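You operate a simulated robot arm through the tools that you are given. There is no shell and no other tool.

Carry out the task below with a simulated robot arm. There is one attempt and no reset: what you move stays moved.

Task
Put things in order on the top of the folding table. At the end: the beige wooden block from the top of the folding table stands where the blue small box stood; the red dusting brush is in the grey caddy; the green sachet stands on top of the cream canister; the blue small box from the top of the folding table stands where the green sachet stood; whatever was shut is shut again. Leave all else as you found it, and nothing knocked over.

Only the result counts: the job must be done as asked and must still hold three seconds after the hand-in. Knocking over, shifting, dropping, spilling or breaking anything else fails it.

Robot
A 6-joint arm with a two-finger parallel gripper, fixed in place. Base frame: the origin is at the foot of the arm, x ahead of it, y to its left, z up; the work surface is at about z = 0.74. Readings come in m, degrees, newtons and seconds.
With the tool pointing down near the work surface it reaches from about 0.28 to 0.74 m from the base axis. Its first joint turns from -66.0 to 66.0 degrees. Payload 2.45 kg.
The TCP is the grasp point between the finger pads, 0.024 m short of the fingertips. In the tool frame z runs along the fingers and y along their closing line. Largest opening 0.068 m; finger width 0.017, thickness 0.01; the body of the gripper, 0.04 by 0.07 m, starts 0.041 m behind the TCP.
Orientation is that of the tool frame in the base frame, as [roll, pitch, yaw] about the fixed x, y, z axes, in that order (R = Rz(yaw) Ry(pitch) Rx(roll)). With the fingers straight down and closing along the base's y, the tool's x points along the base's -x, its y along +y and its z along -z.

Tools
- The arm moves only by the tool nudge_tool. Its argument "commands" is a list of rows, each an object (a shift or turn left out is 0, a gripper value left out holds the last) with "dr": the turn, a rotation vector about the tool's x, y, z in units of 8 degrees (1.0 is 8 degrees), a list of three; "linear": the shift along the tool's x, y, z in units of 25 mm (1.0 is 25 mm), a list of three; "claw": the gripper command, from -1 (fully open) to 1 (shut), values between in proportion. In form: [{"dr": [ax, ay, az], "linear": [dx, dy, dz], "claw": claw}, ...]. A call has 1 to 20 rows; each row shifts and turns the commanded pose from where the row before left it, along the tool's axes as they then stand. A call with a number of a shift or a turn outside -1 to 1 is refused whole. Each row takes 0.2 s and may step no farther than 0.05 m and 8.6 degrees from the row before; otherwise, or with a gripper value out of range, the whole call is refused. A pose out of reach is approached as far as the arm can. The call stops where the force on the tool passes 40 N (or 10 N more than at its start, if that is more) or the arm is blocked; 0.2 s more then pass. The fingers move at their own pace (about 0.108 m/s each) and stop on an object; they squeeze with about 32 N. The grip force told is the motor's: it shows also when the fingers shut on nothing. Time passes only in rows, and 0.2 s behind the last, so rows that do not move let the fingers close. The reply holds the time, the measured pose of the TCP, the force on the tool along the base axes, the opening and the grip force, in the units named above and with some noise, with the torque about the TCP (base axes, N m) and any sound that the robot's microphone picked up.
- Cameras (640 x 400 px; columns grow to the right, rows downward): "scene" is fixed at [0.1572, 0.4203, 1.4568]; the picture's right is [-0.73, -0.69, 0.00], its down [-0.49, 0.52, -0.70] and it looks along [0.48, -0.51, -0.71] (base axes); focal length 338 px, centre (320, 200). "wrist" rides on the gripper at [0.084, 0.011, -0.075] in the tool frame; the picture's right is [-0.13, 0.99, 0.00], its down [-0.60, -0.08, -0.79] and it looks along [-0.79, -0.10, 0.61] (tool axes); focal length 251 px, centre (320, 200). There is no depth. A picture from a camera that has moved, and an enlarged one, comes with that camera's place and axes in the base frame and with its lens. The place of the scene camera against the robot may be out by one fixed shift of up to 0.018 m in any direction.
- get_image(camera): a new picture of that camera. It takes no simulated time.
- inspect(camera, box): a new picture of the part [left, top, right, bottom] of that camera's present view, enlarged. It takes no simulated time.
- sign_off(): hands the job in; it is judged then, once.

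Places have to be worked out from the pictures, the camera data and where the tool is seen. Open the gripper and draw the arm clear of the work before you hand the job in, unless the task says otherwise.

The tools are called after "Emit:" as name(argument=value, ...) on one line, values as JSON. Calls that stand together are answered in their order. nudge_tool: Moves the arm, as the interface text tells. Its arguments: {"type":"object","properties":{"commands":{"type":"array","items":{"type":"object","properties":{"dr":{"type":"array","items":{"type":"number"}},"linear":{"type":"array","items":{"type":"number"}},"claw":{"type":"number"}}}}},"required":["commands"]} The other tools are called the same way: get_image (camera) takes a picture; inspect (camera, box) takes an enlarged picture of a part of a camera's view; sign_off () hands the job in.

At the start:

```text
time_s: 0.0
tcp_pos: [0.4099, 0.1472, 1.1594]
tool_rot: [-180.0, 0.0, -180.0]
ft_force: [-0.4, 0.1, 0.8]
moment: [-0.01, -0.01, 0.02]
width: 0.0681
grip_force: 0.1
```

scene: 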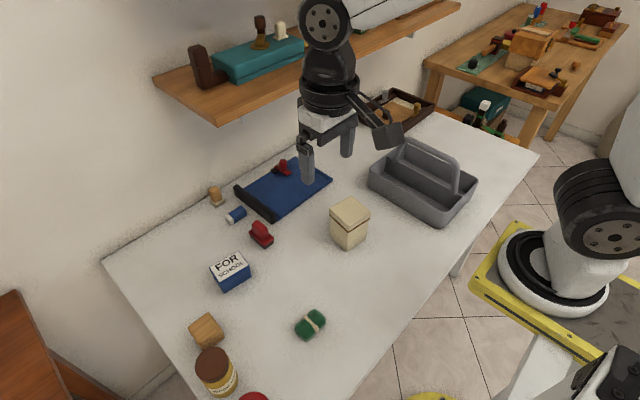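
wrist: 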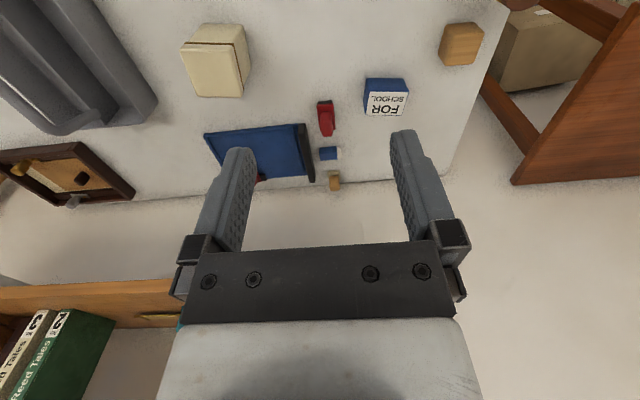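

I start by looking closer at the objects on the table with the fixed camera.

Emit:
inspect(camera="scene", box=[180, 140, 340, 240])

Emit:
inspect(camera="scene", box=[180, 230, 340, 400])

Emit:
inspect(camera="scene", box=[310, 110, 500, 260])

Emit:
inspect(camera="wrist", box=[140, 0, 520, 220])

```text
4.00 times, centred on (260, 190) of scene
camera zoom: at [0.1572, 0.4203, 1.4568], right [-0.73, -0.69, 0.0], down [-0.49, 0.52, -0.7], along [0.48, -0.51, -0.71], focal length 1354 px, centre (560, 240)
```

zoom: 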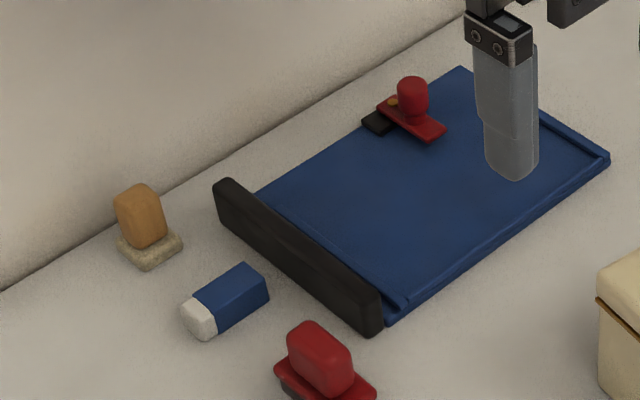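

```text
2.35 times, centred on (260, 315) of scene
camera zoom: at [0.1572, 0.4203, 1.4568], right [-0.73, -0.69, 0.0], down [-0.49, 0.52, -0.7], along [0.48, -0.51, -0.71], focal length 796 px, centre (461, -71)
```

zoom: 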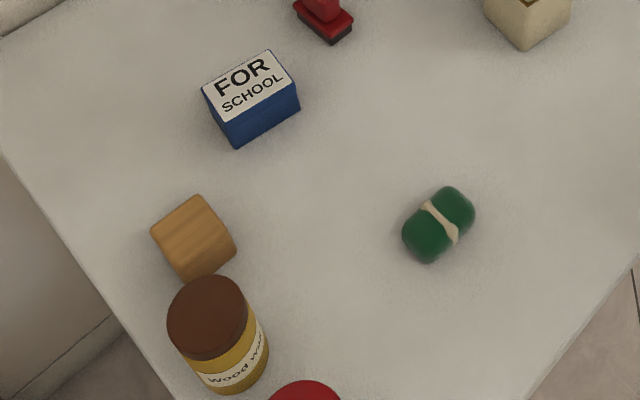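

```text
2.67 times, centred on (405, 185) of scene
camera zoom: at [0.1572, 0.4203, 1.4568], right [-0.73, -0.69, 0.0], down [-0.49, 0.52, -0.7], along [0.48, -0.51, -0.71], focal length 902 px, centre (93, 240)
```

zoom: 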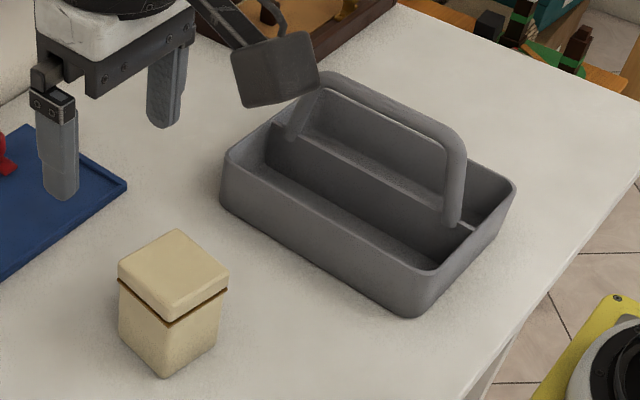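

```text
1.68 times, centred on (330, 110) of wrist
camera zoom: at [0.3267, 0.1581, 1.2352], right [0.13, 0.99, 0.0], down [0.6, -0.08, 0.79], along [0.79, -0.1, -0.61], focal length 424 px, centre (303, 352)
```

zoom: 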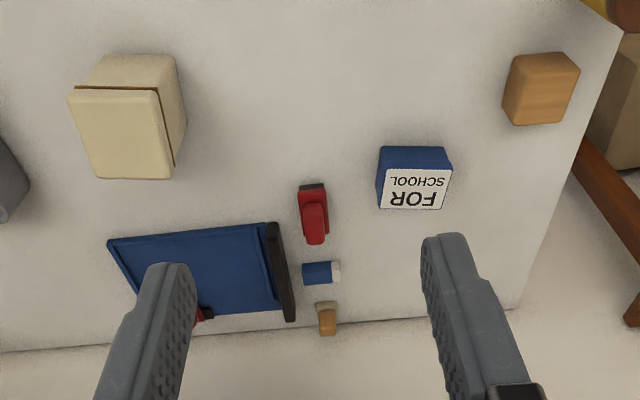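

The lower red object (262,234) appears to be at about (0.65, 0.12), and the small box at (0.62, 0.25). I'll lower the arm a bit and look with the wrist camera to identify the brush for certain.

Emit:
nudge_tool(commands=[{"linear": [0, -0.8, 1], "claw": -1}, {"linear": [0, -0.8, 1]}, {"linear": [0, 0, 1]}, {"linear": [0, 0, 1]}, {"linear": [0, 0, 1]}, {"linear": [0, 0, 1]}])

```text
time_s: 1.4
tcp_pos: [0.411, 0.1088, 1.0094]
tool_rot: [-180.0, 0.0, 180.0]
ft_force: [-0.5, 0.2, -1.3]
moment: [0.01, 0.02, 0.02]
width: 0.0679
grip_force: 0.1
```

The arm is now at about z = 1.01; I look with both cameras.

Emit:
get_image(camera="wrist")

Emit:
get_image(camera="scene")

Emit:
inspect(camera="wrist", box=[180, 40, 480, 240])

```text
taken
camera wrist: at [0.327, 0.1195, 1.0842], right [0.13, 0.99, 0.0], down [0.6, -0.08, 0.79], along [0.79, -0.1, -0.61], focal length 251 px, centre (320, 200)
```

wrist: 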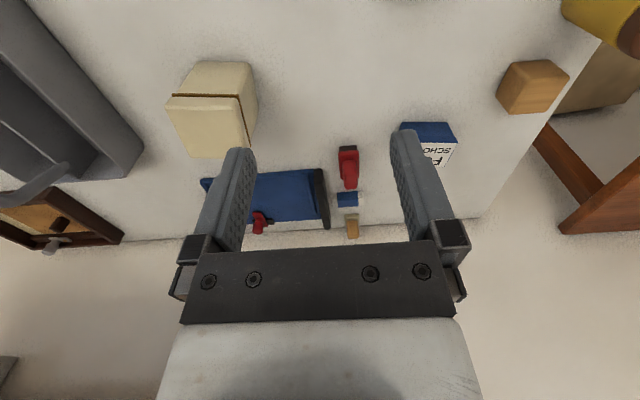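

```text
taken
```

scene: 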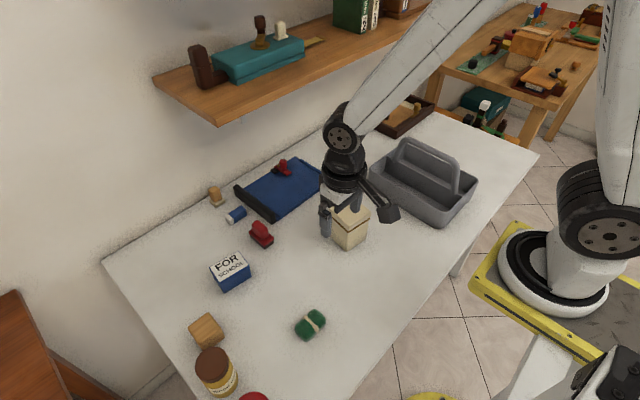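

```text
2.00 times, centred on (330, 140) of wrist
camera zoom: at [0.327, 0.1195, 1.0842], right [0.13, 0.99, 0.0], down [0.6, -0.08, 0.79], along [0.79, -0.1, -0.61], focal length 503 px, centre (300, 320)
```

zoom: 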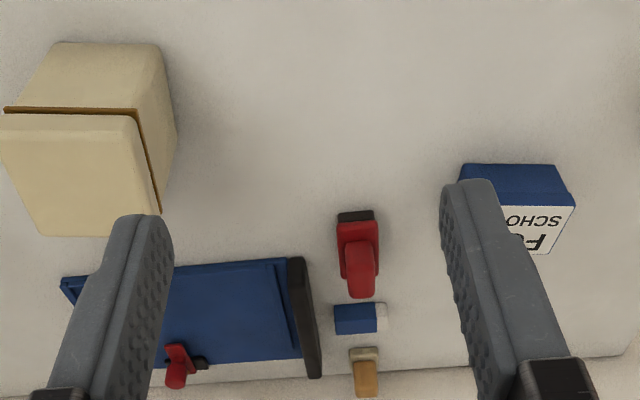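

The red object at about (0.65, 0.12) has a dark bristle sole and a red handle. Next I go to the sachet side to measure the sachet, block and box from the wrist camera.

Emit:
nudge_tool(commands=[{"linear": [0.7, 0.9, 0.6]}, {"linear": [0.7, 0.9, 0.6]}, {"linear": [0.7, 0.9, 0.6]}, {"linear": [0.7, 0.9, 0.6]}, {}])

Emit:
get_image(camera="wrist")

Emit:
get_image(camera="scene")

```text
time_s: 2.6
tcp_pos: [0.339, 0.1993, 0.9509]
tool_rot: [-180.0, -0.1, 180.0]
ft_force: [-0.1, -0.4, -0.8]
moment: [-0.01, -0.01, -0.02]
width: 0.068
grip_force: 0.0
```

```text
taken
camera wrist: at [0.2561, 0.2103, 1.0269], right [0.13, 0.99, 0.0], down [0.6, -0.08, 0.79], along [0.79, -0.1, -0.61], focal length 251 px, centre (320, 200)
```

wrist: 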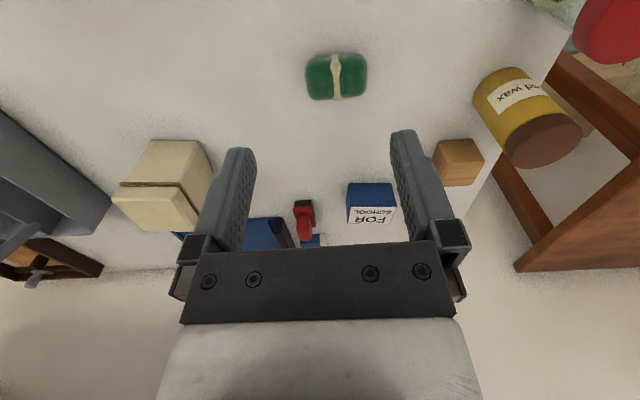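

```text
taken
```

scene: 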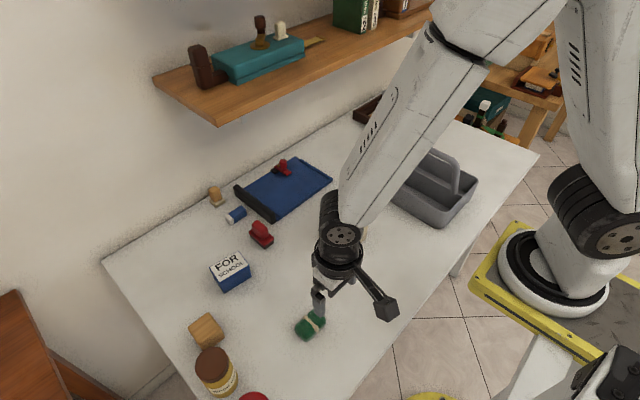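

The sachet is well in view. I zoom in on the sachet, the box/block and the jar area for measuring.

Emit:
inspect(camera="wrist", box=[270, 20, 400, 120])

Emit:
inspect(camera="wrist", box=[440, 0, 640, 200])

Emit:
inspect(camera="wrist", box=[250, 140, 420, 250])

Emit:
inspect(camera="wrist", box=[0, 80, 260, 300])

```text
4.00 times, centred on (335, 70) of wrist
camera zoom: at [0.2561, 0.2103, 1.0269], right [0.13, 0.99, 0.0], down [0.6, -0.08, 0.79], along [0.79, -0.1, -0.61], focal length 1006 px, centre (260, 720)
```

zoom: 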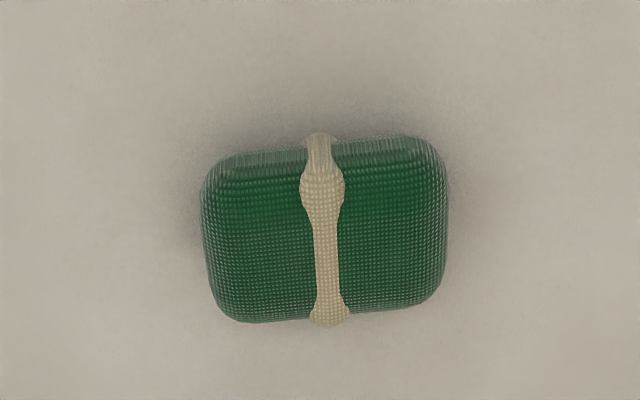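

```text
2.00 times, centred on (540, 100) of wrist
camera zoom: at [0.2561, 0.2103, 1.0269], right [0.13, 0.99, 0.0], down [0.6, -0.08, 0.79], along [0.79, -0.1, -0.61], focal length 503 px, centre (-120, 400)
```

zoom: 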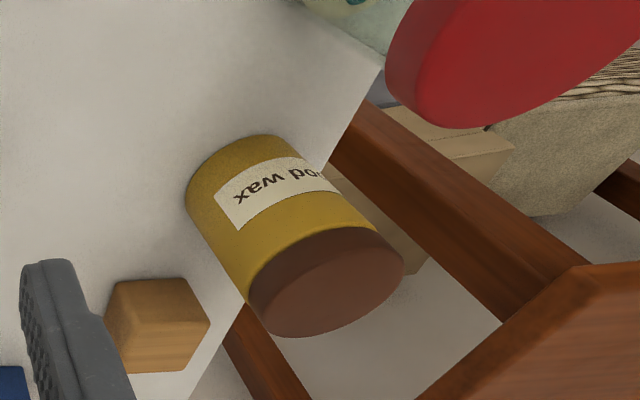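

```text
3.64 times, centred on (335, 195) of wrist
camera zoom: at [0.2561, 0.2103, 1.0269], right [0.13, 0.99, 0.0], down [0.6, -0.08, 0.79], along [0.79, -0.1, -0.61], focal length 914 px, centre (266, 218)
```

zoom: 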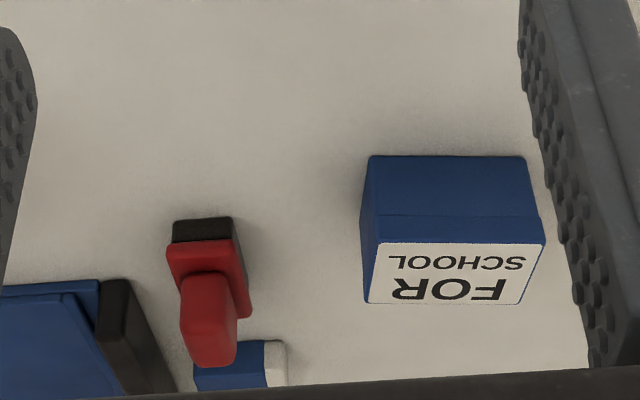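

```text
1.82 times, centred on (130, 190) of wrist
camera zoom: at [0.2561, 0.2103, 1.0269], right [0.13, 0.99, 0.0], down [0.6, -0.08, 0.79], along [0.79, -0.1, -0.61], focal length 457 px, centre (666, 218)
```

zoom: 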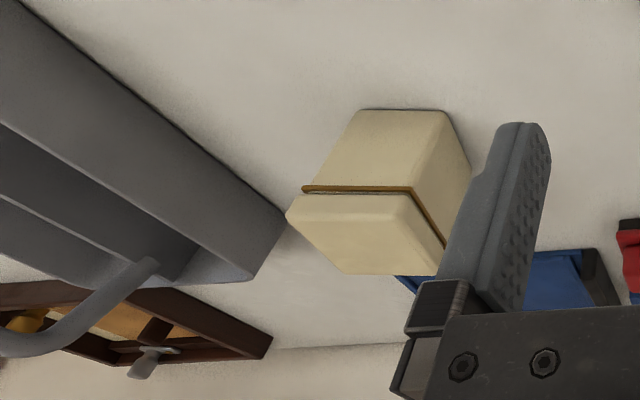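

The sachet is about 66 x 42 mm at roughly (0.39, 0.21), long side along y, and the box is about 75 x 52 x 46 mm at roughly (0.62, 0.254). Both need the fingers closing along x, so I turn the tool -90 degrees about its axis here, with nothing nearby.

Emit:
nudge_tool(commands=[{"dr": [0, 0, -1]}, {"dr": [0, 0, -1]}, {"dr": [0, 0, -1]}, {"dr": [0, 0, -1]}, {"dr": [0, 0, -1]}, {"dr": [0, 0, -1]}, {"dr": [0, 0, -1]}, {"dr": [0, 0, -1]}, {"dr": [0, 0, -1]}, {"dr": [0, 0, -1]}, {"dr": [0, 0, -1]}, {"dr": [0, 0, -0.25]}, {}])

Emit:
get_image(camera="wrist")

Emit:
get_image(camera="scene")

```text
time_s: 5.4
tcp_pos: [0.3392, 0.199, 0.9494]
tool_rot: [-180.0, 0.0, -89.8]
ft_force: [0.5, -0.1, -0.7]
moment: [0.01, -0.02, 0.0]
width: 0.0682
grip_force: 0.0
```

```text
taken
camera wrist: at [0.3294, 0.1135, 1.0249], right [-0.99, 0.13, 0.0], down [0.08, 0.6, 0.79], along [0.1, 0.79, -0.61], focal length 251 px, centre (320, 200)
```

wrist: 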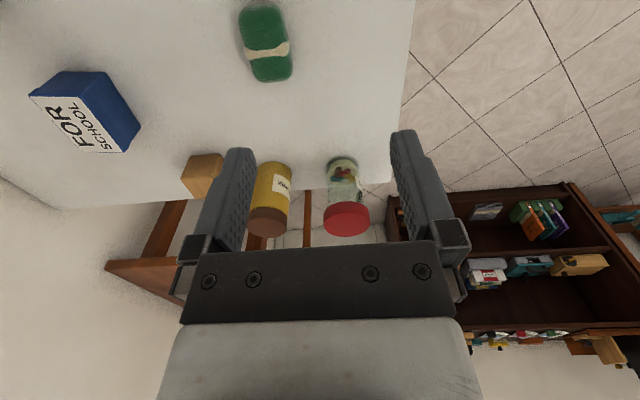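

```text
taken
```

scene: 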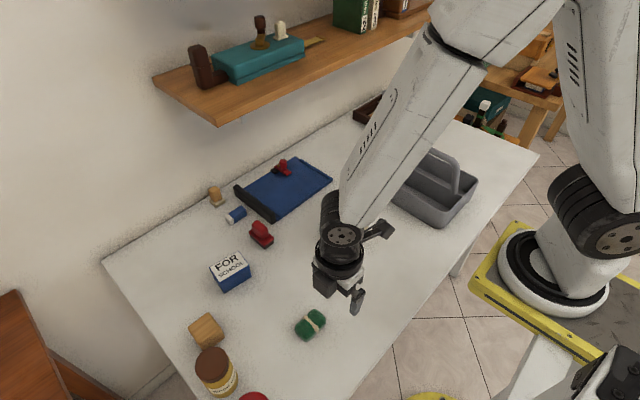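

Yaw works without trouble. I zoom in on the sachet, block and box from this direction to cross-check their places.

Emit:
inspect(camera="wrist", box=[200, 0, 330, 100])

Emit:
inspect(camera="wrist", box=[10, 50, 240, 210])

Emit:
inspect(camera="wrist", box=[160, 130, 400, 260])

```text
4.00 times, centred on (265, 50) of wrist
camera zoom: at [0.3294, 0.1135, 1.0249], right [-0.99, 0.13, 0.0], down [0.08, 0.6, 0.79], along [0.1, 0.79, -0.61], focal length 1006 px, centre (540, 800)
```

zoom: 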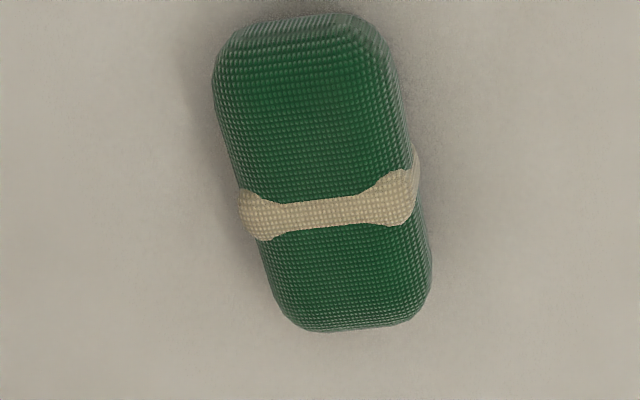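

```text
2.50 times, centred on (125, 130) of wrist
camera zoom: at [0.3294, 0.1135, 1.0249], right [-0.99, 0.13, 0.0], down [0.08, 0.6, 0.79], along [0.1, 0.79, -0.61], focal length 629 px, centre (808, 375)
```

zoom: 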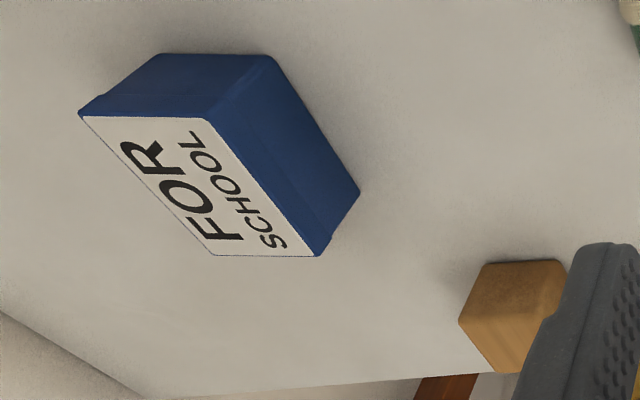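

```text
2.67 times, centred on (280, 195) of wrist
camera zoom: at [0.3294, 0.1135, 1.0249], right [-0.99, 0.13, 0.0], down [0.08, 0.6, 0.79], along [0.1, 0.79, -0.61], focal length 670 px, centre (427, 213)
```

zoom: 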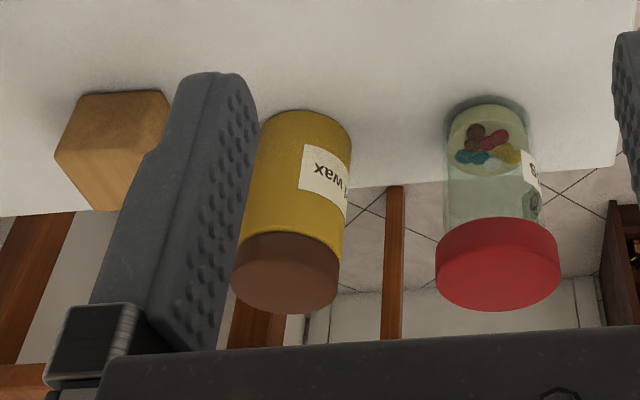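

Cross-checking both views: sachet centre ≈ (0.395, 0.2085), aligned with y; box centre ≈ (0.616, 0.250), turned about -7.7°; block ≈ (0.535, 0.372), about 48 mm. I move above the sachet.

Emit:
nudge_tool(commands=[{"linear": [-0.127, -0.747, 0.9]}, {"linear": [-0.127, -0.747, 0.9]}, {"linear": [-0.127, -0.747, 0.9]}, {}])

Emit:
get_image(camera="wrist")

Emit:
inspect(camera="scene", box=[240, 220, 400, 360])

```text
time_s: 6.4
tcp_pos: [0.3983, 0.2063, 0.8817]
tool_rot: [-179.9, 0.1, -89.9]
ft_force: [0.8, 0.5, 0.0]
moment: [0.03, 0.0, -0.01]
width: 0.0678
grip_force: 0.1
```

```text
taken
camera wrist: at [0.3875, 0.1231, 0.9569], right [-0.99, 0.13, 0.0], down [0.08, 0.6, 0.79], along [0.1, 0.79, -0.61], focal length 251 px, centre (320, 200)
```

wrist: 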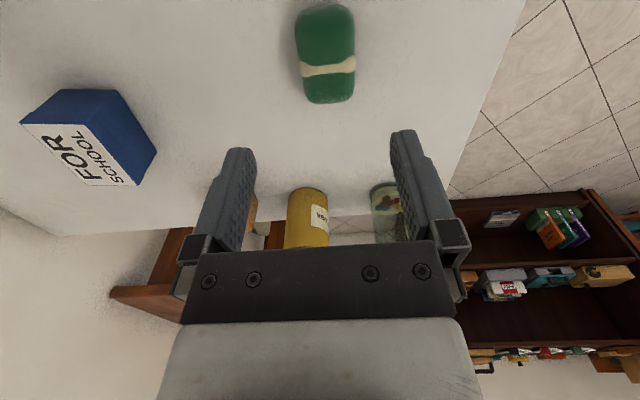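

```text
2.86 times, centred on (320, 290) of scene
camera zoom: at [0.1572, 0.4203, 1.4568], right [-0.73, -0.69, 0.0], down [-0.49, 0.52, -0.7], along [0.48, -0.51, -0.71], focal length 967 px, centre (320, -57)
```

zoom: 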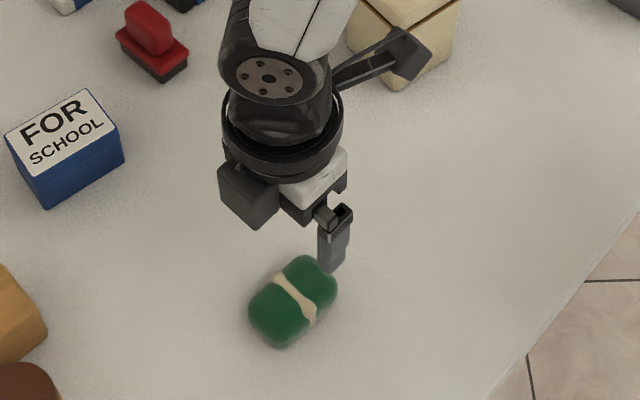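

The sachet is centred between the fingers (≈ (0.394, 0.207)). I descend to z ≈ 0.769 and stay open to check the readings before closing.

Emit:
nudge_tool(commands=[{"linear": [-0.01, 0.03, 0.9]}, {"linear": [-0.01, 0.03, 0.9]}, {"linear": [0, 0, 0.9]}, {"linear": [0, 0, 0.9]}, {"linear": [0, 0, 0.6]}, {"linear": [0, 0, 0.3]}, {}])

Emit:
get_image(camera="wrist")

Emit:
inspect(camera="scene", box=[240, 220, 400, 360])

```text
time_s: 8.0
tcp_pos: [0.3951, 0.2064, 0.7696]
tool_rot: [-180.0, 0.0, -90.0]
ft_force: [-0.4, 0.2, -0.3]
moment: [0.01, 0.01, -0.01]
width: 0.068
grip_force: 0.0
```

```text
taken
camera wrist: at [0.385, 0.1229, 0.845], right [-0.99, 0.13, 0.0], down [0.08, 0.6, 0.79], along [0.1, 0.79, -0.61], focal length 251 px, centre (320, 200)
```

wrist: 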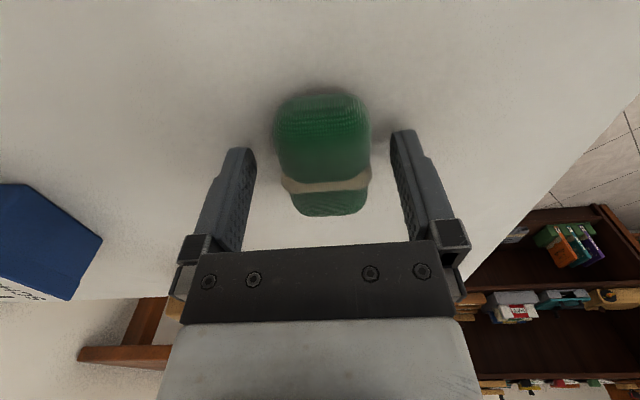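

```text
2.86 times, centred on (320, 290) of scene
camera zoom: at [0.1572, 0.4203, 1.4568], right [-0.73, -0.69, 0.0], down [-0.49, 0.52, -0.7], along [0.48, -0.51, -0.71], focal length 967 px, centre (320, -57)
```

zoom: 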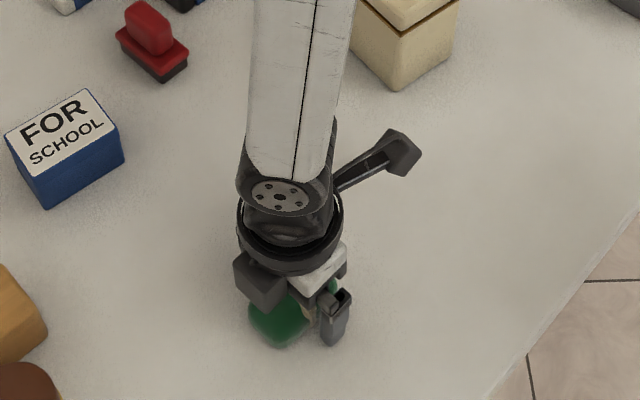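

The sachet sits between the fingers. I close on it in place.

Emit:
nudge_tool(commands=[{"claw": 1}, {}, {}, {}])

Emit:
get_image(camera="wrist")

```text
time_s: 9.0
tcp_pos: [0.3961, 0.2066, 0.7692]
tool_rot: [-179.9, 0.1, -90.0]
ft_force: [0.1, 0.1, 0.5]
moment: [-0.01, -0.03, 0.01]
width: 0.0411
grip_force: 31.4
```

```text
taken
camera wrist: at [0.385, 0.1229, 0.8453], right [-0.99, 0.13, 0.0], down [0.08, 0.6, 0.79], along [0.1, 0.79, -0.61], focal length 251 px, centre (320, 200)
```

wrist: 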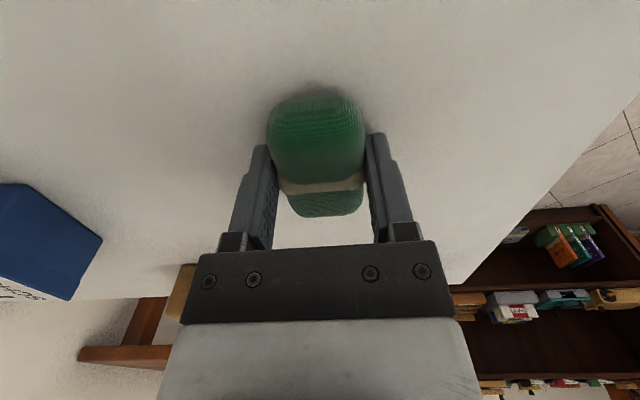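

The sachet is held (width 41 mm, 31 N). I lift it straight up.

Emit:
nudge_tool(commands=[{"linear": [0, 0, -0.3]}, {"linear": [0, 0, -0.7]}, {"linear": [0, 0, -1]}, {"linear": [0, 0, -1]}, {"linear": [0, 0, -1]}, {"linear": [0, 0, -1]}, {"linear": [0, 0, -1]}, {"linear": [0, 0, -1]}, {}])

Emit:
get_image(camera="wrist")

Emit:
get_image(camera="scene")

```text
time_s: 11.0
tcp_pos: [0.3951, 0.2067, 0.9457]
tool_rot: [-180.0, 0.0, -90.1]
ft_force: [-1.1, -0.4, 0.1]
moment: [0.0, 0.01, 0.03]
width: 0.0
grip_force: 23.6
```

```text
taken
camera wrist: at [0.3845, 0.1232, 1.0214], right [-0.99, 0.13, 0.0], down [0.08, 0.6, 0.79], along [0.1, 0.79, -0.61], focal length 251 px, centre (320, 200)
```

wrist: 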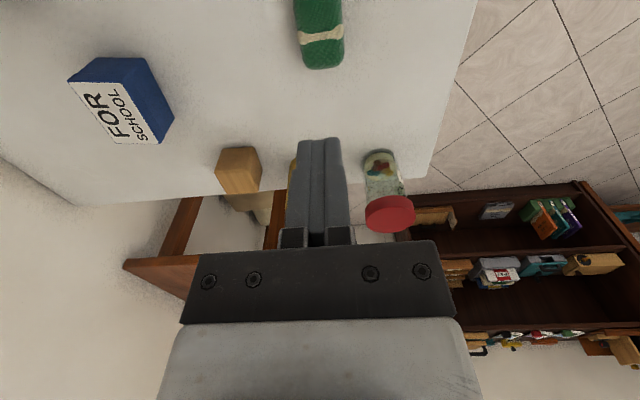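

```text
taken
```

scene: 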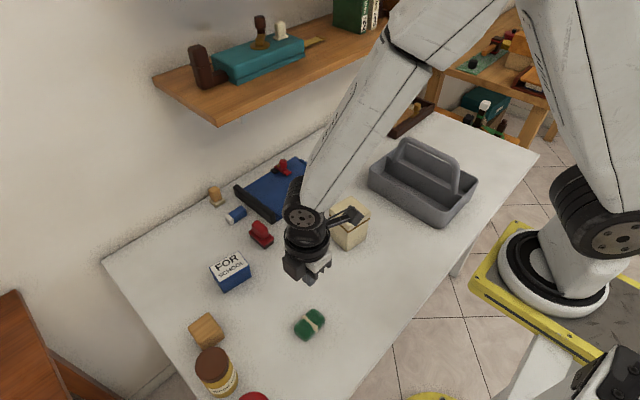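

The sachet slipped out of the grip (width now 0) and is still on the table. I look at where it lies now and at its side profile before trying again lower.

Emit:
nudge_tool(commands=[{"linear": [0.8, 0, 0], "claw": -1}, {"linear": [0.8, 0, 0.8]}, {"linear": [0.8, 0, 0.8]}, {"linear": [0.8, 0, 0.8]}, {}])

Emit:
get_image(camera="wrist")

Emit:
inspect(camera="wrist", box=[250, 50, 410, 150])

Emit:
inspect(camera="scene", box=[270, 290, 350, 350])

```text
time_s: 12.2
tcp_pos: [0.3947, 0.1272, 0.8844]
tool_rot: [-180.0, 0.0, -89.8]
ft_force: [-0.7, -0.5, 0.0]
moment: [-0.03, 0.0, 0.02]
width: 0.0681
grip_force: 0.1
```

```text
taken
camera wrist: at [0.3847, 0.0442, 0.9613], right [-0.99, 0.13, 0.0], down [0.08, 0.6, 0.79], along [0.1, 0.79, -0.61], focal length 251 px, centre (320, 200)
```

wrist: 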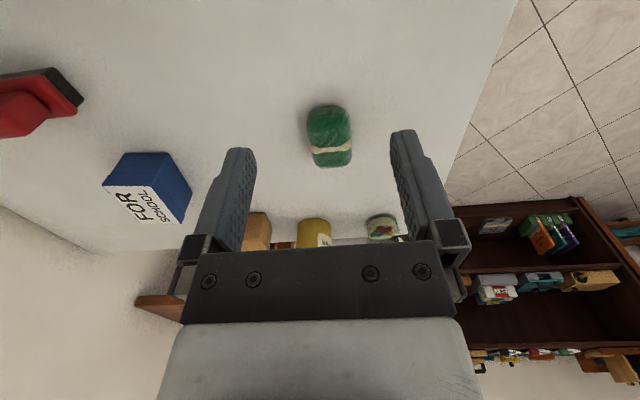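

```text
4.00 times, centred on (330, 100) of wrist
camera zoom: at [0.3847, 0.0442, 0.9613], right [-0.99, 0.13, 0.0], down [0.08, 0.6, 0.79], along [0.1, 0.79, -0.61], focal length 1006 px, centre (280, 600)
```

zoom: 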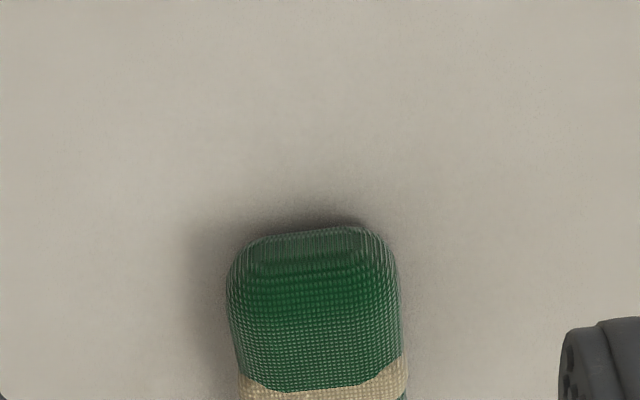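

```text
6.67 times, centred on (310, 320) of scene
camera zoom: at [0.1572, 0.4203, 1.4568], right [-0.73, -0.69, 0.0], down [-0.49, 0.52, -0.7], along [0.48, -0.51, -0.71], focal length 2256 px, centre (387, -600)
```

zoom: 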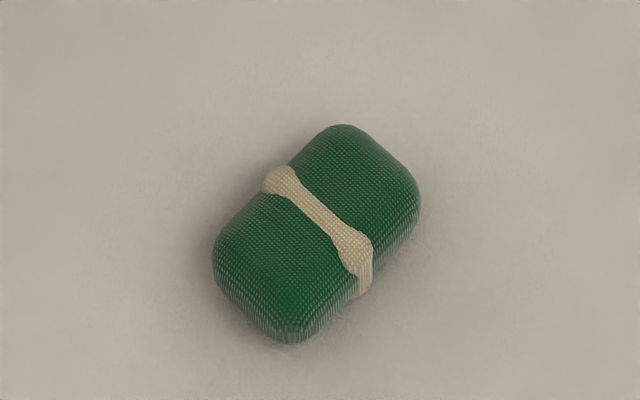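

The sachet is still upright at ≈ (0.397, 0.208) and about 29 mm tall, so my first grip was near its upper rim. I'll re-approach and go lower, to z ≈ 0.765.

Emit:
nudge_tool(commands=[{"linear": [-0.81, -0.015, 0.5]}, {"linear": [-0.81, -0.015, 0.5]}, {"linear": [-0.81, -0.015, 0.5]}, {"linear": [-0.81, -0.015, 0.5]}, {"linear": [0, 0, 0.9]}, {"linear": [0, 0, 0.9]}, {"linear": [0, 0, 0.5]}, {"linear": [0, 0, 0.3]}, {"linear": [0, 0, 0.12]}, {}])

```text
time_s: 14.4
tcp_pos: [0.3947, 0.2083, 0.7661]
tool_rot: [179.9, 0.0, -90.0]
ft_force: [0.1, -0.2, 0.1]
moment: [-0.02, -0.03, -0.01]
width: 0.0682
grip_force: 0.1
```

At z ≈ 0.766 with no contact. I go 1.5 mm lower, watch for contact, then close and wait.

Emit:
nudge_tool(commands=[{"linear": [0, 0, 0.06]}, {}, {}])

Emit:
inspect(camera="wrist", box=[220, 60, 420, 260])

```text
time_s: 15.2
tcp_pos: [0.3956, 0.2089, 0.7657]
tool_rot: [-180.0, 0.0, -90.0]
ft_force: [0.2, 0.5, -0.6]
moment: [0.0, -0.02, -0.01]
width: 0.0682
grip_force: 0.1
```

```text
2.00 times, centred on (320, 160) of wrist
camera zoom: at [0.3854, 0.1243, 0.8406], right [-0.99, 0.13, 0.0], down [0.08, 0.6, 0.79], along [0.1, 0.79, -0.61], focal length 503 px, centre (320, 280)
```

zoom: 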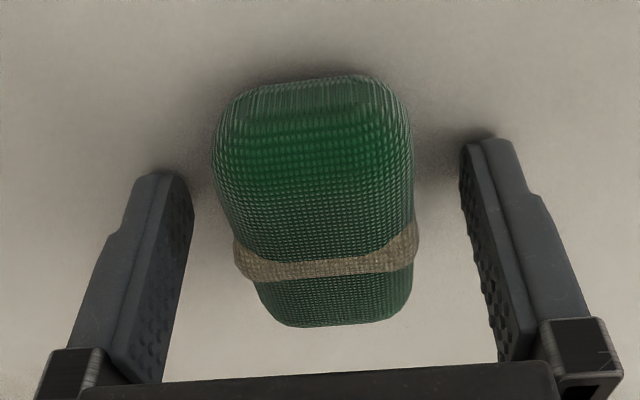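

The sachet is centred between the fingers with the tips just above the table. I close, then lift slowly by 10 mm and check the hold.

Emit:
nudge_tool(commands=[{"claw": 1}, {}, {}, {}, {"linear": [0, 0, -0.1]}, {"linear": [0, 0, -0.1]}, {"linear": [0, 0, -0.1]}, {"linear": [0, 0, -0.1]}, {}])

Emit:
inspect(camera="wrist", box=[220, 60, 420, 260])

```text
time_s: 17.2
tcp_pos: [0.3957, 0.2089, 0.7747]
tool_rot: [180.0, 0.0, -90.0]
ft_force: [0.5, -0.4, 0.0]
moment: [-0.01, -0.02, 0.01]
width: 0.0409
grip_force: 32.1
```

```text
2.00 times, centred on (320, 160) of wrist
camera zoom: at [0.3851, 0.1244, 0.8509], right [-0.99, 0.13, 0.0], down [0.08, 0.6, 0.79], along [0.1, 0.79, -0.61], focal length 503 px, centre (320, 280)
```

zoom: 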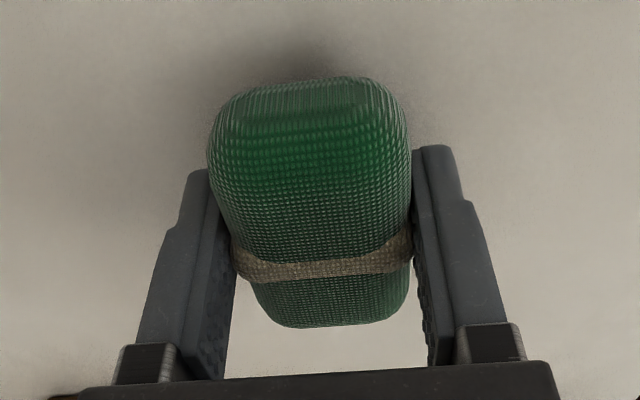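

It moves with the gripper now (shadow visible beneath, width still 41 mm). I keep lifting gently.

Emit:
nudge_tool(commands=[{"linear": [0, 0, -0.2]}, {"linear": [0, 0, -0.2]}, {"linear": [0, 0, -0.3]}, {"linear": [0, 0, -0.3]}, {"linear": [0, 0, -0.3]}, {"linear": [0, 0, -0.3]}, {"linear": [0, 0, -0.3]}, {"linear": [0, 0, -0.2]}, {}])

Emit:
inspect(camera="wrist", box=[220, 60, 420, 260])

```text
time_s: 19.2
tcp_pos: [0.3957, 0.2081, 0.8288]
tool_rot: [-179.9, 0.0, -90.0]
ft_force: [-0.8, 0.3, -0.9]
moment: [0.01, -0.03, -0.04]
width: 0.041
grip_force: 31.6
```

```text
2.00 times, centred on (320, 160) of wrist
camera zoom: at [0.3859, 0.1237, 0.9041], right [-0.99, 0.13, 0.0], down [0.08, 0.6, 0.79], along [0.1, 0.79, -0.61], focal length 503 px, centre (320, 280)
```

zoom: 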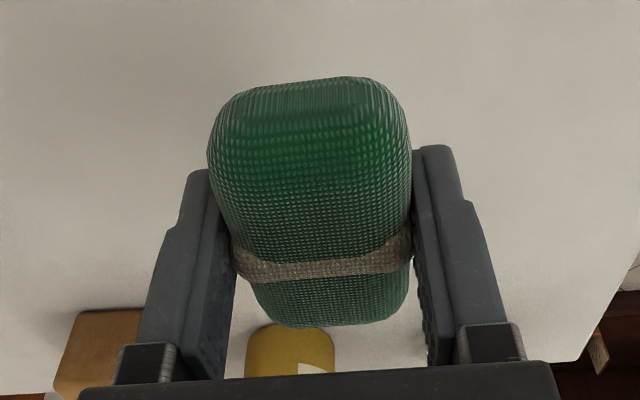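

Still firmly held. I raise it to z ≈ 0.93 with gentle steps.

Emit:
nudge_tool(commands=[{"linear": [0, 0, -0.2]}, {"linear": [0, 0, -0.4]}, {"linear": [0, 0, -0.4]}, {"linear": [0, 0, -0.4]}, {"linear": [0, 0, -0.4]}, {"linear": [0, 0, -0.4]}, {"linear": [0, 0, -0.4]}, {"linear": [0, 0, -0.4]}, {"linear": [0, 0, -0.4]}, {"linear": [0, 0, -0.4]}, {"linear": [0, 0, -0.2]}, {}])

Emit:
nudge_tool(commands=[{"linear": [0.3, -0.12, 0]}, {"linear": [0.5, -0.2, 0]}, {"linear": [0.6, -0.24, 0]}, {"linear": [0.6, -0.24, 0]}, {"linear": [0.6, -0.24, 0]}, {"linear": [0.6, -0.24, 0]}, {"linear": [0.6, -0.24, 0]}, {"linear": [0.6, -0.24, 0]}, {"linear": [0.6, -0.24, 0]}, {"linear": [0.6, -0.24, 0]}, {"linear": [0.6, -0.24, 0]}, {"linear": [0.6, -0.24, 0]}, {"linear": [0.6, -0.24, 0]}, {"linear": [0.6, -0.24, 0]}, {"linear": [0.6, -0.24, 0]}, {"linear": [0.5, -0.2, 0]}, {"linear": [0.4, -0.16, 0]}, {}])

Emit:
get_image(camera="wrist")

Emit:
get_image(camera="scene")

```text
time_s: 21.8
tcp_pos: [0.3955, 0.209, 0.9287]
tool_rot: [180.0, 0.0, -90.0]
ft_force: [0.0, 0.5, -0.7]
moment: [-0.01, 0.0, 0.02]
width: 0.0408
grip_force: 31.6
```

```text
time_s: 25.6
tcp_pos: [0.4922, -0.0296, 0.9258]
tool_rot: [-179.9, 0.0, -89.9]
ft_force: [1.0, 0.0, -0.4]
moment: [0.02, 0.01, 0.01]
width: 0.0412
grip_force: 31.8
```

```text
taken
camera wrist: at [0.4816, -0.1135, 1.0019], right [-0.99, 0.13, 0.0], down [0.08, 0.6, 0.79], along [0.1, 0.79, -0.61], focal length 251 px, centre (320, 200)
```

wrist: 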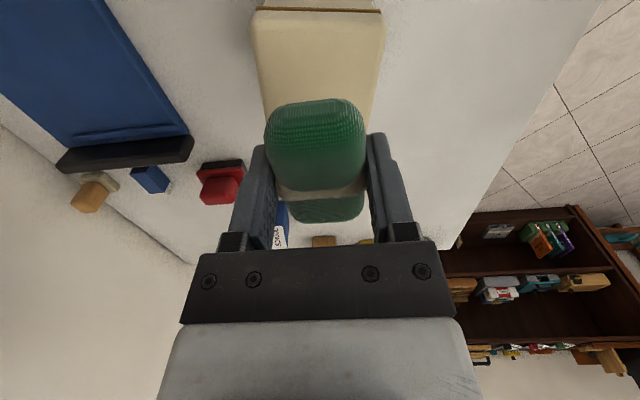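

```text
taken
```

scene: 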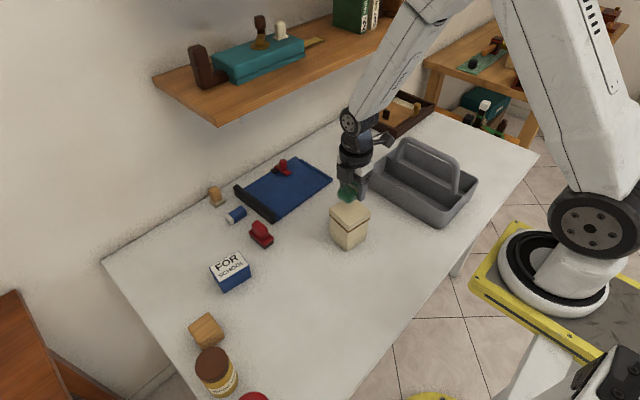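

Hovering over the canister with the sachet. I zoom in to find the lid's edges relative to the sachet.

Emit:
inspect(camera="wrist", box=[220, 0, 420, 140])

Emit:
inspect(camera="scene", box=[300, 130, 420, 260])

```text
2.86 times, centred on (320, 70) of wrist
camera zoom: at [0.4816, -0.1135, 1.0019], right [-0.99, 0.13, 0.0], down [0.08, 0.6, 0.79], along [0.1, 0.79, -0.61], focal length 718 px, centre (320, 571)
```

zoom: 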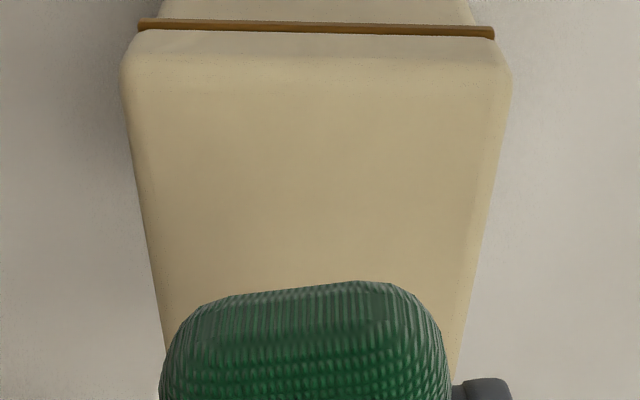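

```text
3.08 times, centred on (360, 195) of scene
camera zoom: at [0.1572, 0.4203, 1.4568], right [-0.73, -0.69, 0.0], down [-0.49, 0.52, -0.7], along [0.48, -0.51, -0.71], focal length 1041 px, centre (197, 215)
```

zoom: 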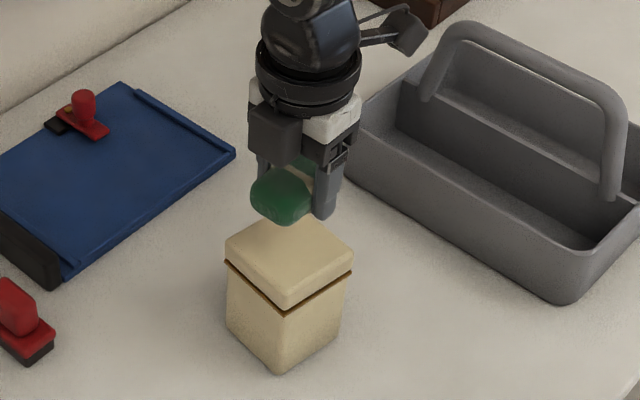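

The lid top is about 72 mm square, centred near (0.4915, -0.0295), top at z ≈ 0.843, turned about -7°. I align the sachet with the lid and descend to just above it.

Emit:
nudge_tool(commands=[{"dr": [0, 0, 0.3]}, {"dr": [0, 0, 0.35]}, {"dr": [0, 0, 0.25]}, {"linear": [0, 0, 0.3]}, {"linear": [0, 0, 0.4]}, {"linear": [0, 0, 0.4]}, {"linear": [0, 0, 0.4]}, {"linear": [0, 0, 0.3]}, {"linear": [0, 0, 0.2]}, {}])

Emit:
get_image(camera="wrist")

Emit:
inspect(camera="scene", box=[300, 150, 400, 260])

```text
time_s: 27.8
tcp_pos: [0.4918, -0.0297, 0.8777]
tool_rot: [-180.0, 0.0, -97.2]
ft_force: [-0.2, 0.8, -1.0]
moment: [0.02, 0.0, -0.01]
width: 0.041
grip_force: 32.3
```

```text
taken
camera wrist: at [0.471, -0.1105, 0.9531], right [-0.97, 0.25, 0.0], down [0.15, 0.59, 0.79], along [0.2, 0.77, -0.61], focal length 251 px, centre (320, 200)
```

wrist: 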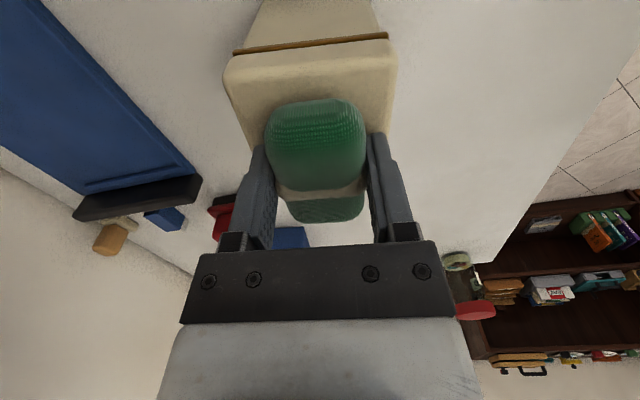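

```text
3.64 times, centred on (350, 205) of scene
camera zoom: at [0.1572, 0.4203, 1.4568], right [-0.73, -0.69, 0.0], down [-0.49, 0.52, -0.7], along [0.48, -0.51, -0.71], focal length 1231 px, centre (211, 182)
```

zoom: 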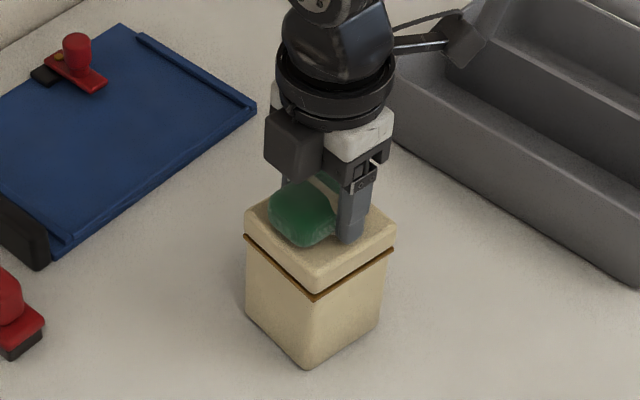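

Fingers are aligned with the lid and the sachet is centred over it, roughly 8-10 mm above. I lower in small steps while watching the force.

Emit:
nudge_tool(commands=[{"linear": [0, 0, 0.1]}, {"linear": [0, 0, 0.1]}, {}])

Emit:
nudge_tool(commands=[{"linear": [0, 0, 0.06]}, {}])

Emit:
inspect(camera="scene", box=[310, 160, 390, 250])

Emit:
inspect(camera="wrist", box=[210, 20, 430, 240])

```text
time_s: 28.6
tcp_pos: [0.4923, -0.0285, 0.8753]
tool_rot: [-179.8, 0.0, -97.1]
ft_force: [-3.9, -0.2, 11.9]
moment: [0.01, 0.17, 0.0]
width: 0.0409
grip_force: 32.4
stopped in row 3: the force on the tool passed its limit at 42 N (the readings are from after the stop); the commanded pose is now the measured one
```

```text
time_s: 29.2
tcp_pos: [0.4926, -0.0281, 0.875]
tool_rot: [-179.8, 0.0, -97.1]
ft_force: [-5.8, 0.0, 13.5]
moment: [0.01, 0.16, -0.02]
width: 0.0413
grip_force: 32.2
stopped in row 2: the force on the tool passed its limit at 41 N (the readings are from after the stop); the commanded pose is now the measured one
```

```text
4.44 times, centred on (350, 205) of scene
camera zoom: at [0.1569, 0.4203, 1.4569], right [-0.73, -0.69, 0.0], down [-0.49, 0.52, -0.7], along [0.48, -0.51, -0.71], focal length 1504 px, centre (187, 178)
```

zoom: 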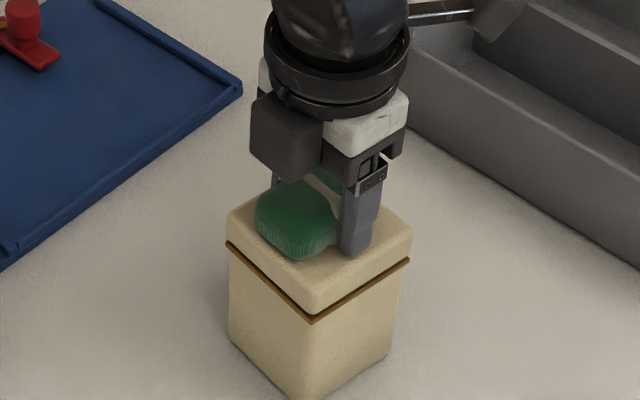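

```text
1.82 times, centred on (320, 130) of wrist
camera zoom: at [0.4718, -0.1106, 0.9502], right [-0.97, 0.25, 0.0], down [0.15, 0.59, 0.79], along [0.2, 0.77, -0.61], focal length 457 px, centre (320, 327)
```

zoom: 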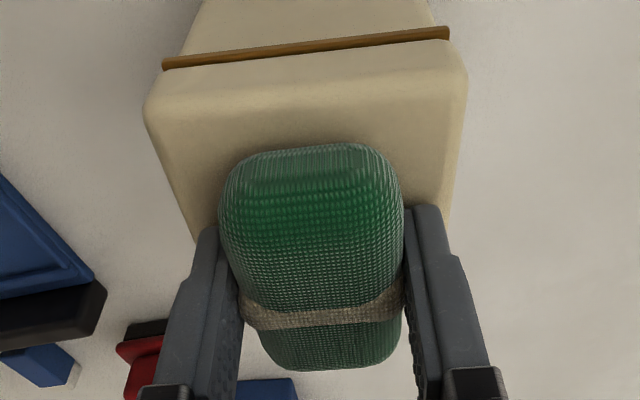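

It made contact at TCP z ≈ 0.875, so the lid top is at about 0.850. I back off about 1 mm to relieve the pressure before releasing.

Emit:
nudge_tool(commands=[{"linear": [0, 0, -0.05]}, {}])

```text
time_s: 29.8
tcp_pos: [0.4934, -0.03, 0.8746]
tool_rot: [-179.8, 0.0, -97.1]
ft_force: [-0.6, -0.8, 0.0]
moment: [-0.01, 0.01, 0.02]
width: 0.0408
grip_force: 32.2
```

The force is relieved. I open partway so the fingers clear the sachet, then rise straight up slowly.

Emit:
nudge_tool(commands=[{"claw": -0.3}, {"claw": -0.5}, {"claw": -0.6}, {}])

Emit:
inspect(camera="wrist", box=[210, 20, 430, 240])

Emit:
inspect(camera="scene", box=[310, 160, 390, 250])

```text
time_s: 30.8
tcp_pos: [0.4941, -0.0295, 0.8752]
tool_rot: [-179.7, 0.1, -97.1]
ft_force: [-0.4, 0.1, 0.1]
moment: [0.02, -0.01, -0.01]
width: 0.0545
grip_force: 0.1
```

```text
1.82 times, centred on (320, 130) of wrist
camera zoom: at [0.472, -0.1111, 0.9507], right [-0.97, 0.25, 0.0], down [0.15, 0.59, 0.79], along [0.2, 0.77, -0.61], focal length 457 px, centre (320, 327)
```

zoom: 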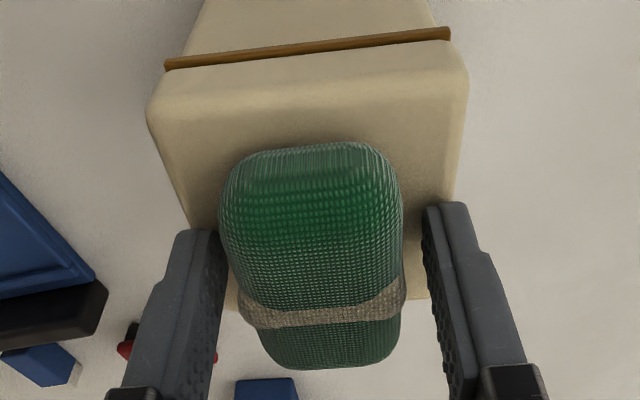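

```text
4.44 times, centred on (350, 205) of scene
camera zoom: at [0.1572, 0.4203, 1.4568], right [-0.73, -0.69, 0.0], down [-0.49, 0.52, -0.7], along [0.48, -0.51, -0.71], focal length 1504 px, centre (187, 178)
```

zoom: 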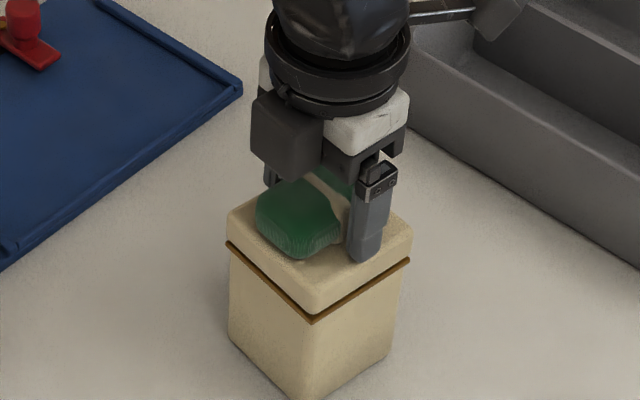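

Released without movement. I rise straight up and check the sachet on the lid.

Emit:
nudge_tool(commands=[{"linear": [0, 0, -0.2]}, {"linear": [0, 0, -0.5]}, {"linear": [0, 0, -0.8]}, {"linear": [0, 0, -0.8]}, {"linear": [0, 0, -0.7]}, {}])

Emit:
get_image(camera="wrist")

Emit:
inspect(camera="scene", box=[310, 160, 390, 250])

```text
time_s: 32.2
tcp_pos: [0.4931, -0.0292, 0.9515]
tool_rot: [-179.8, 0.0, -97.0]
ft_force: [-0.3, -0.6, 0.5]
moment: [0.0, 0.03, 0.02]
width: 0.0543
grip_force: 0.0
```

```text
taken
camera wrist: at [0.4724, -0.1104, 1.0264], right [-0.97, 0.25, 0.0], down [0.15, 0.59, 0.79], along [0.2, 0.77, -0.61], focal length 251 px, centre (320, 200)
```

wrist: 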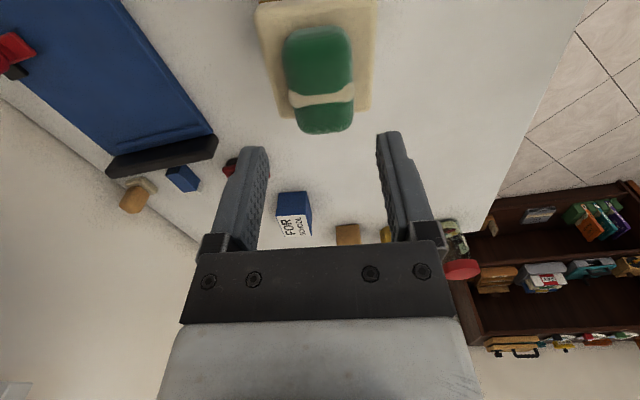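

```text
4.44 times, centred on (350, 205) of scene
camera zoom: at [0.1572, 0.4203, 1.4568], right [-0.73, -0.69, 0.0], down [-0.49, 0.52, -0.7], along [0.48, -0.51, -0.71], focal length 1504 px, centre (187, 178)
```

zoom: 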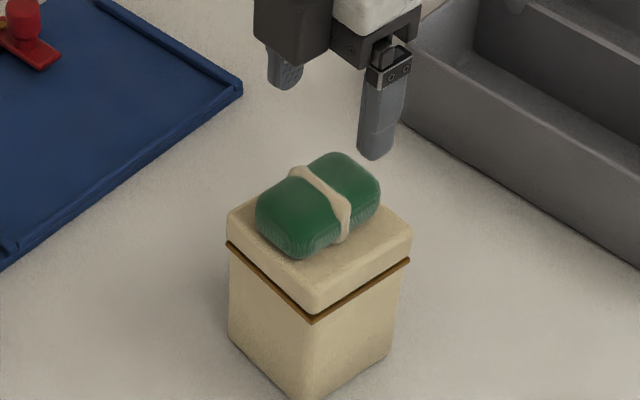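

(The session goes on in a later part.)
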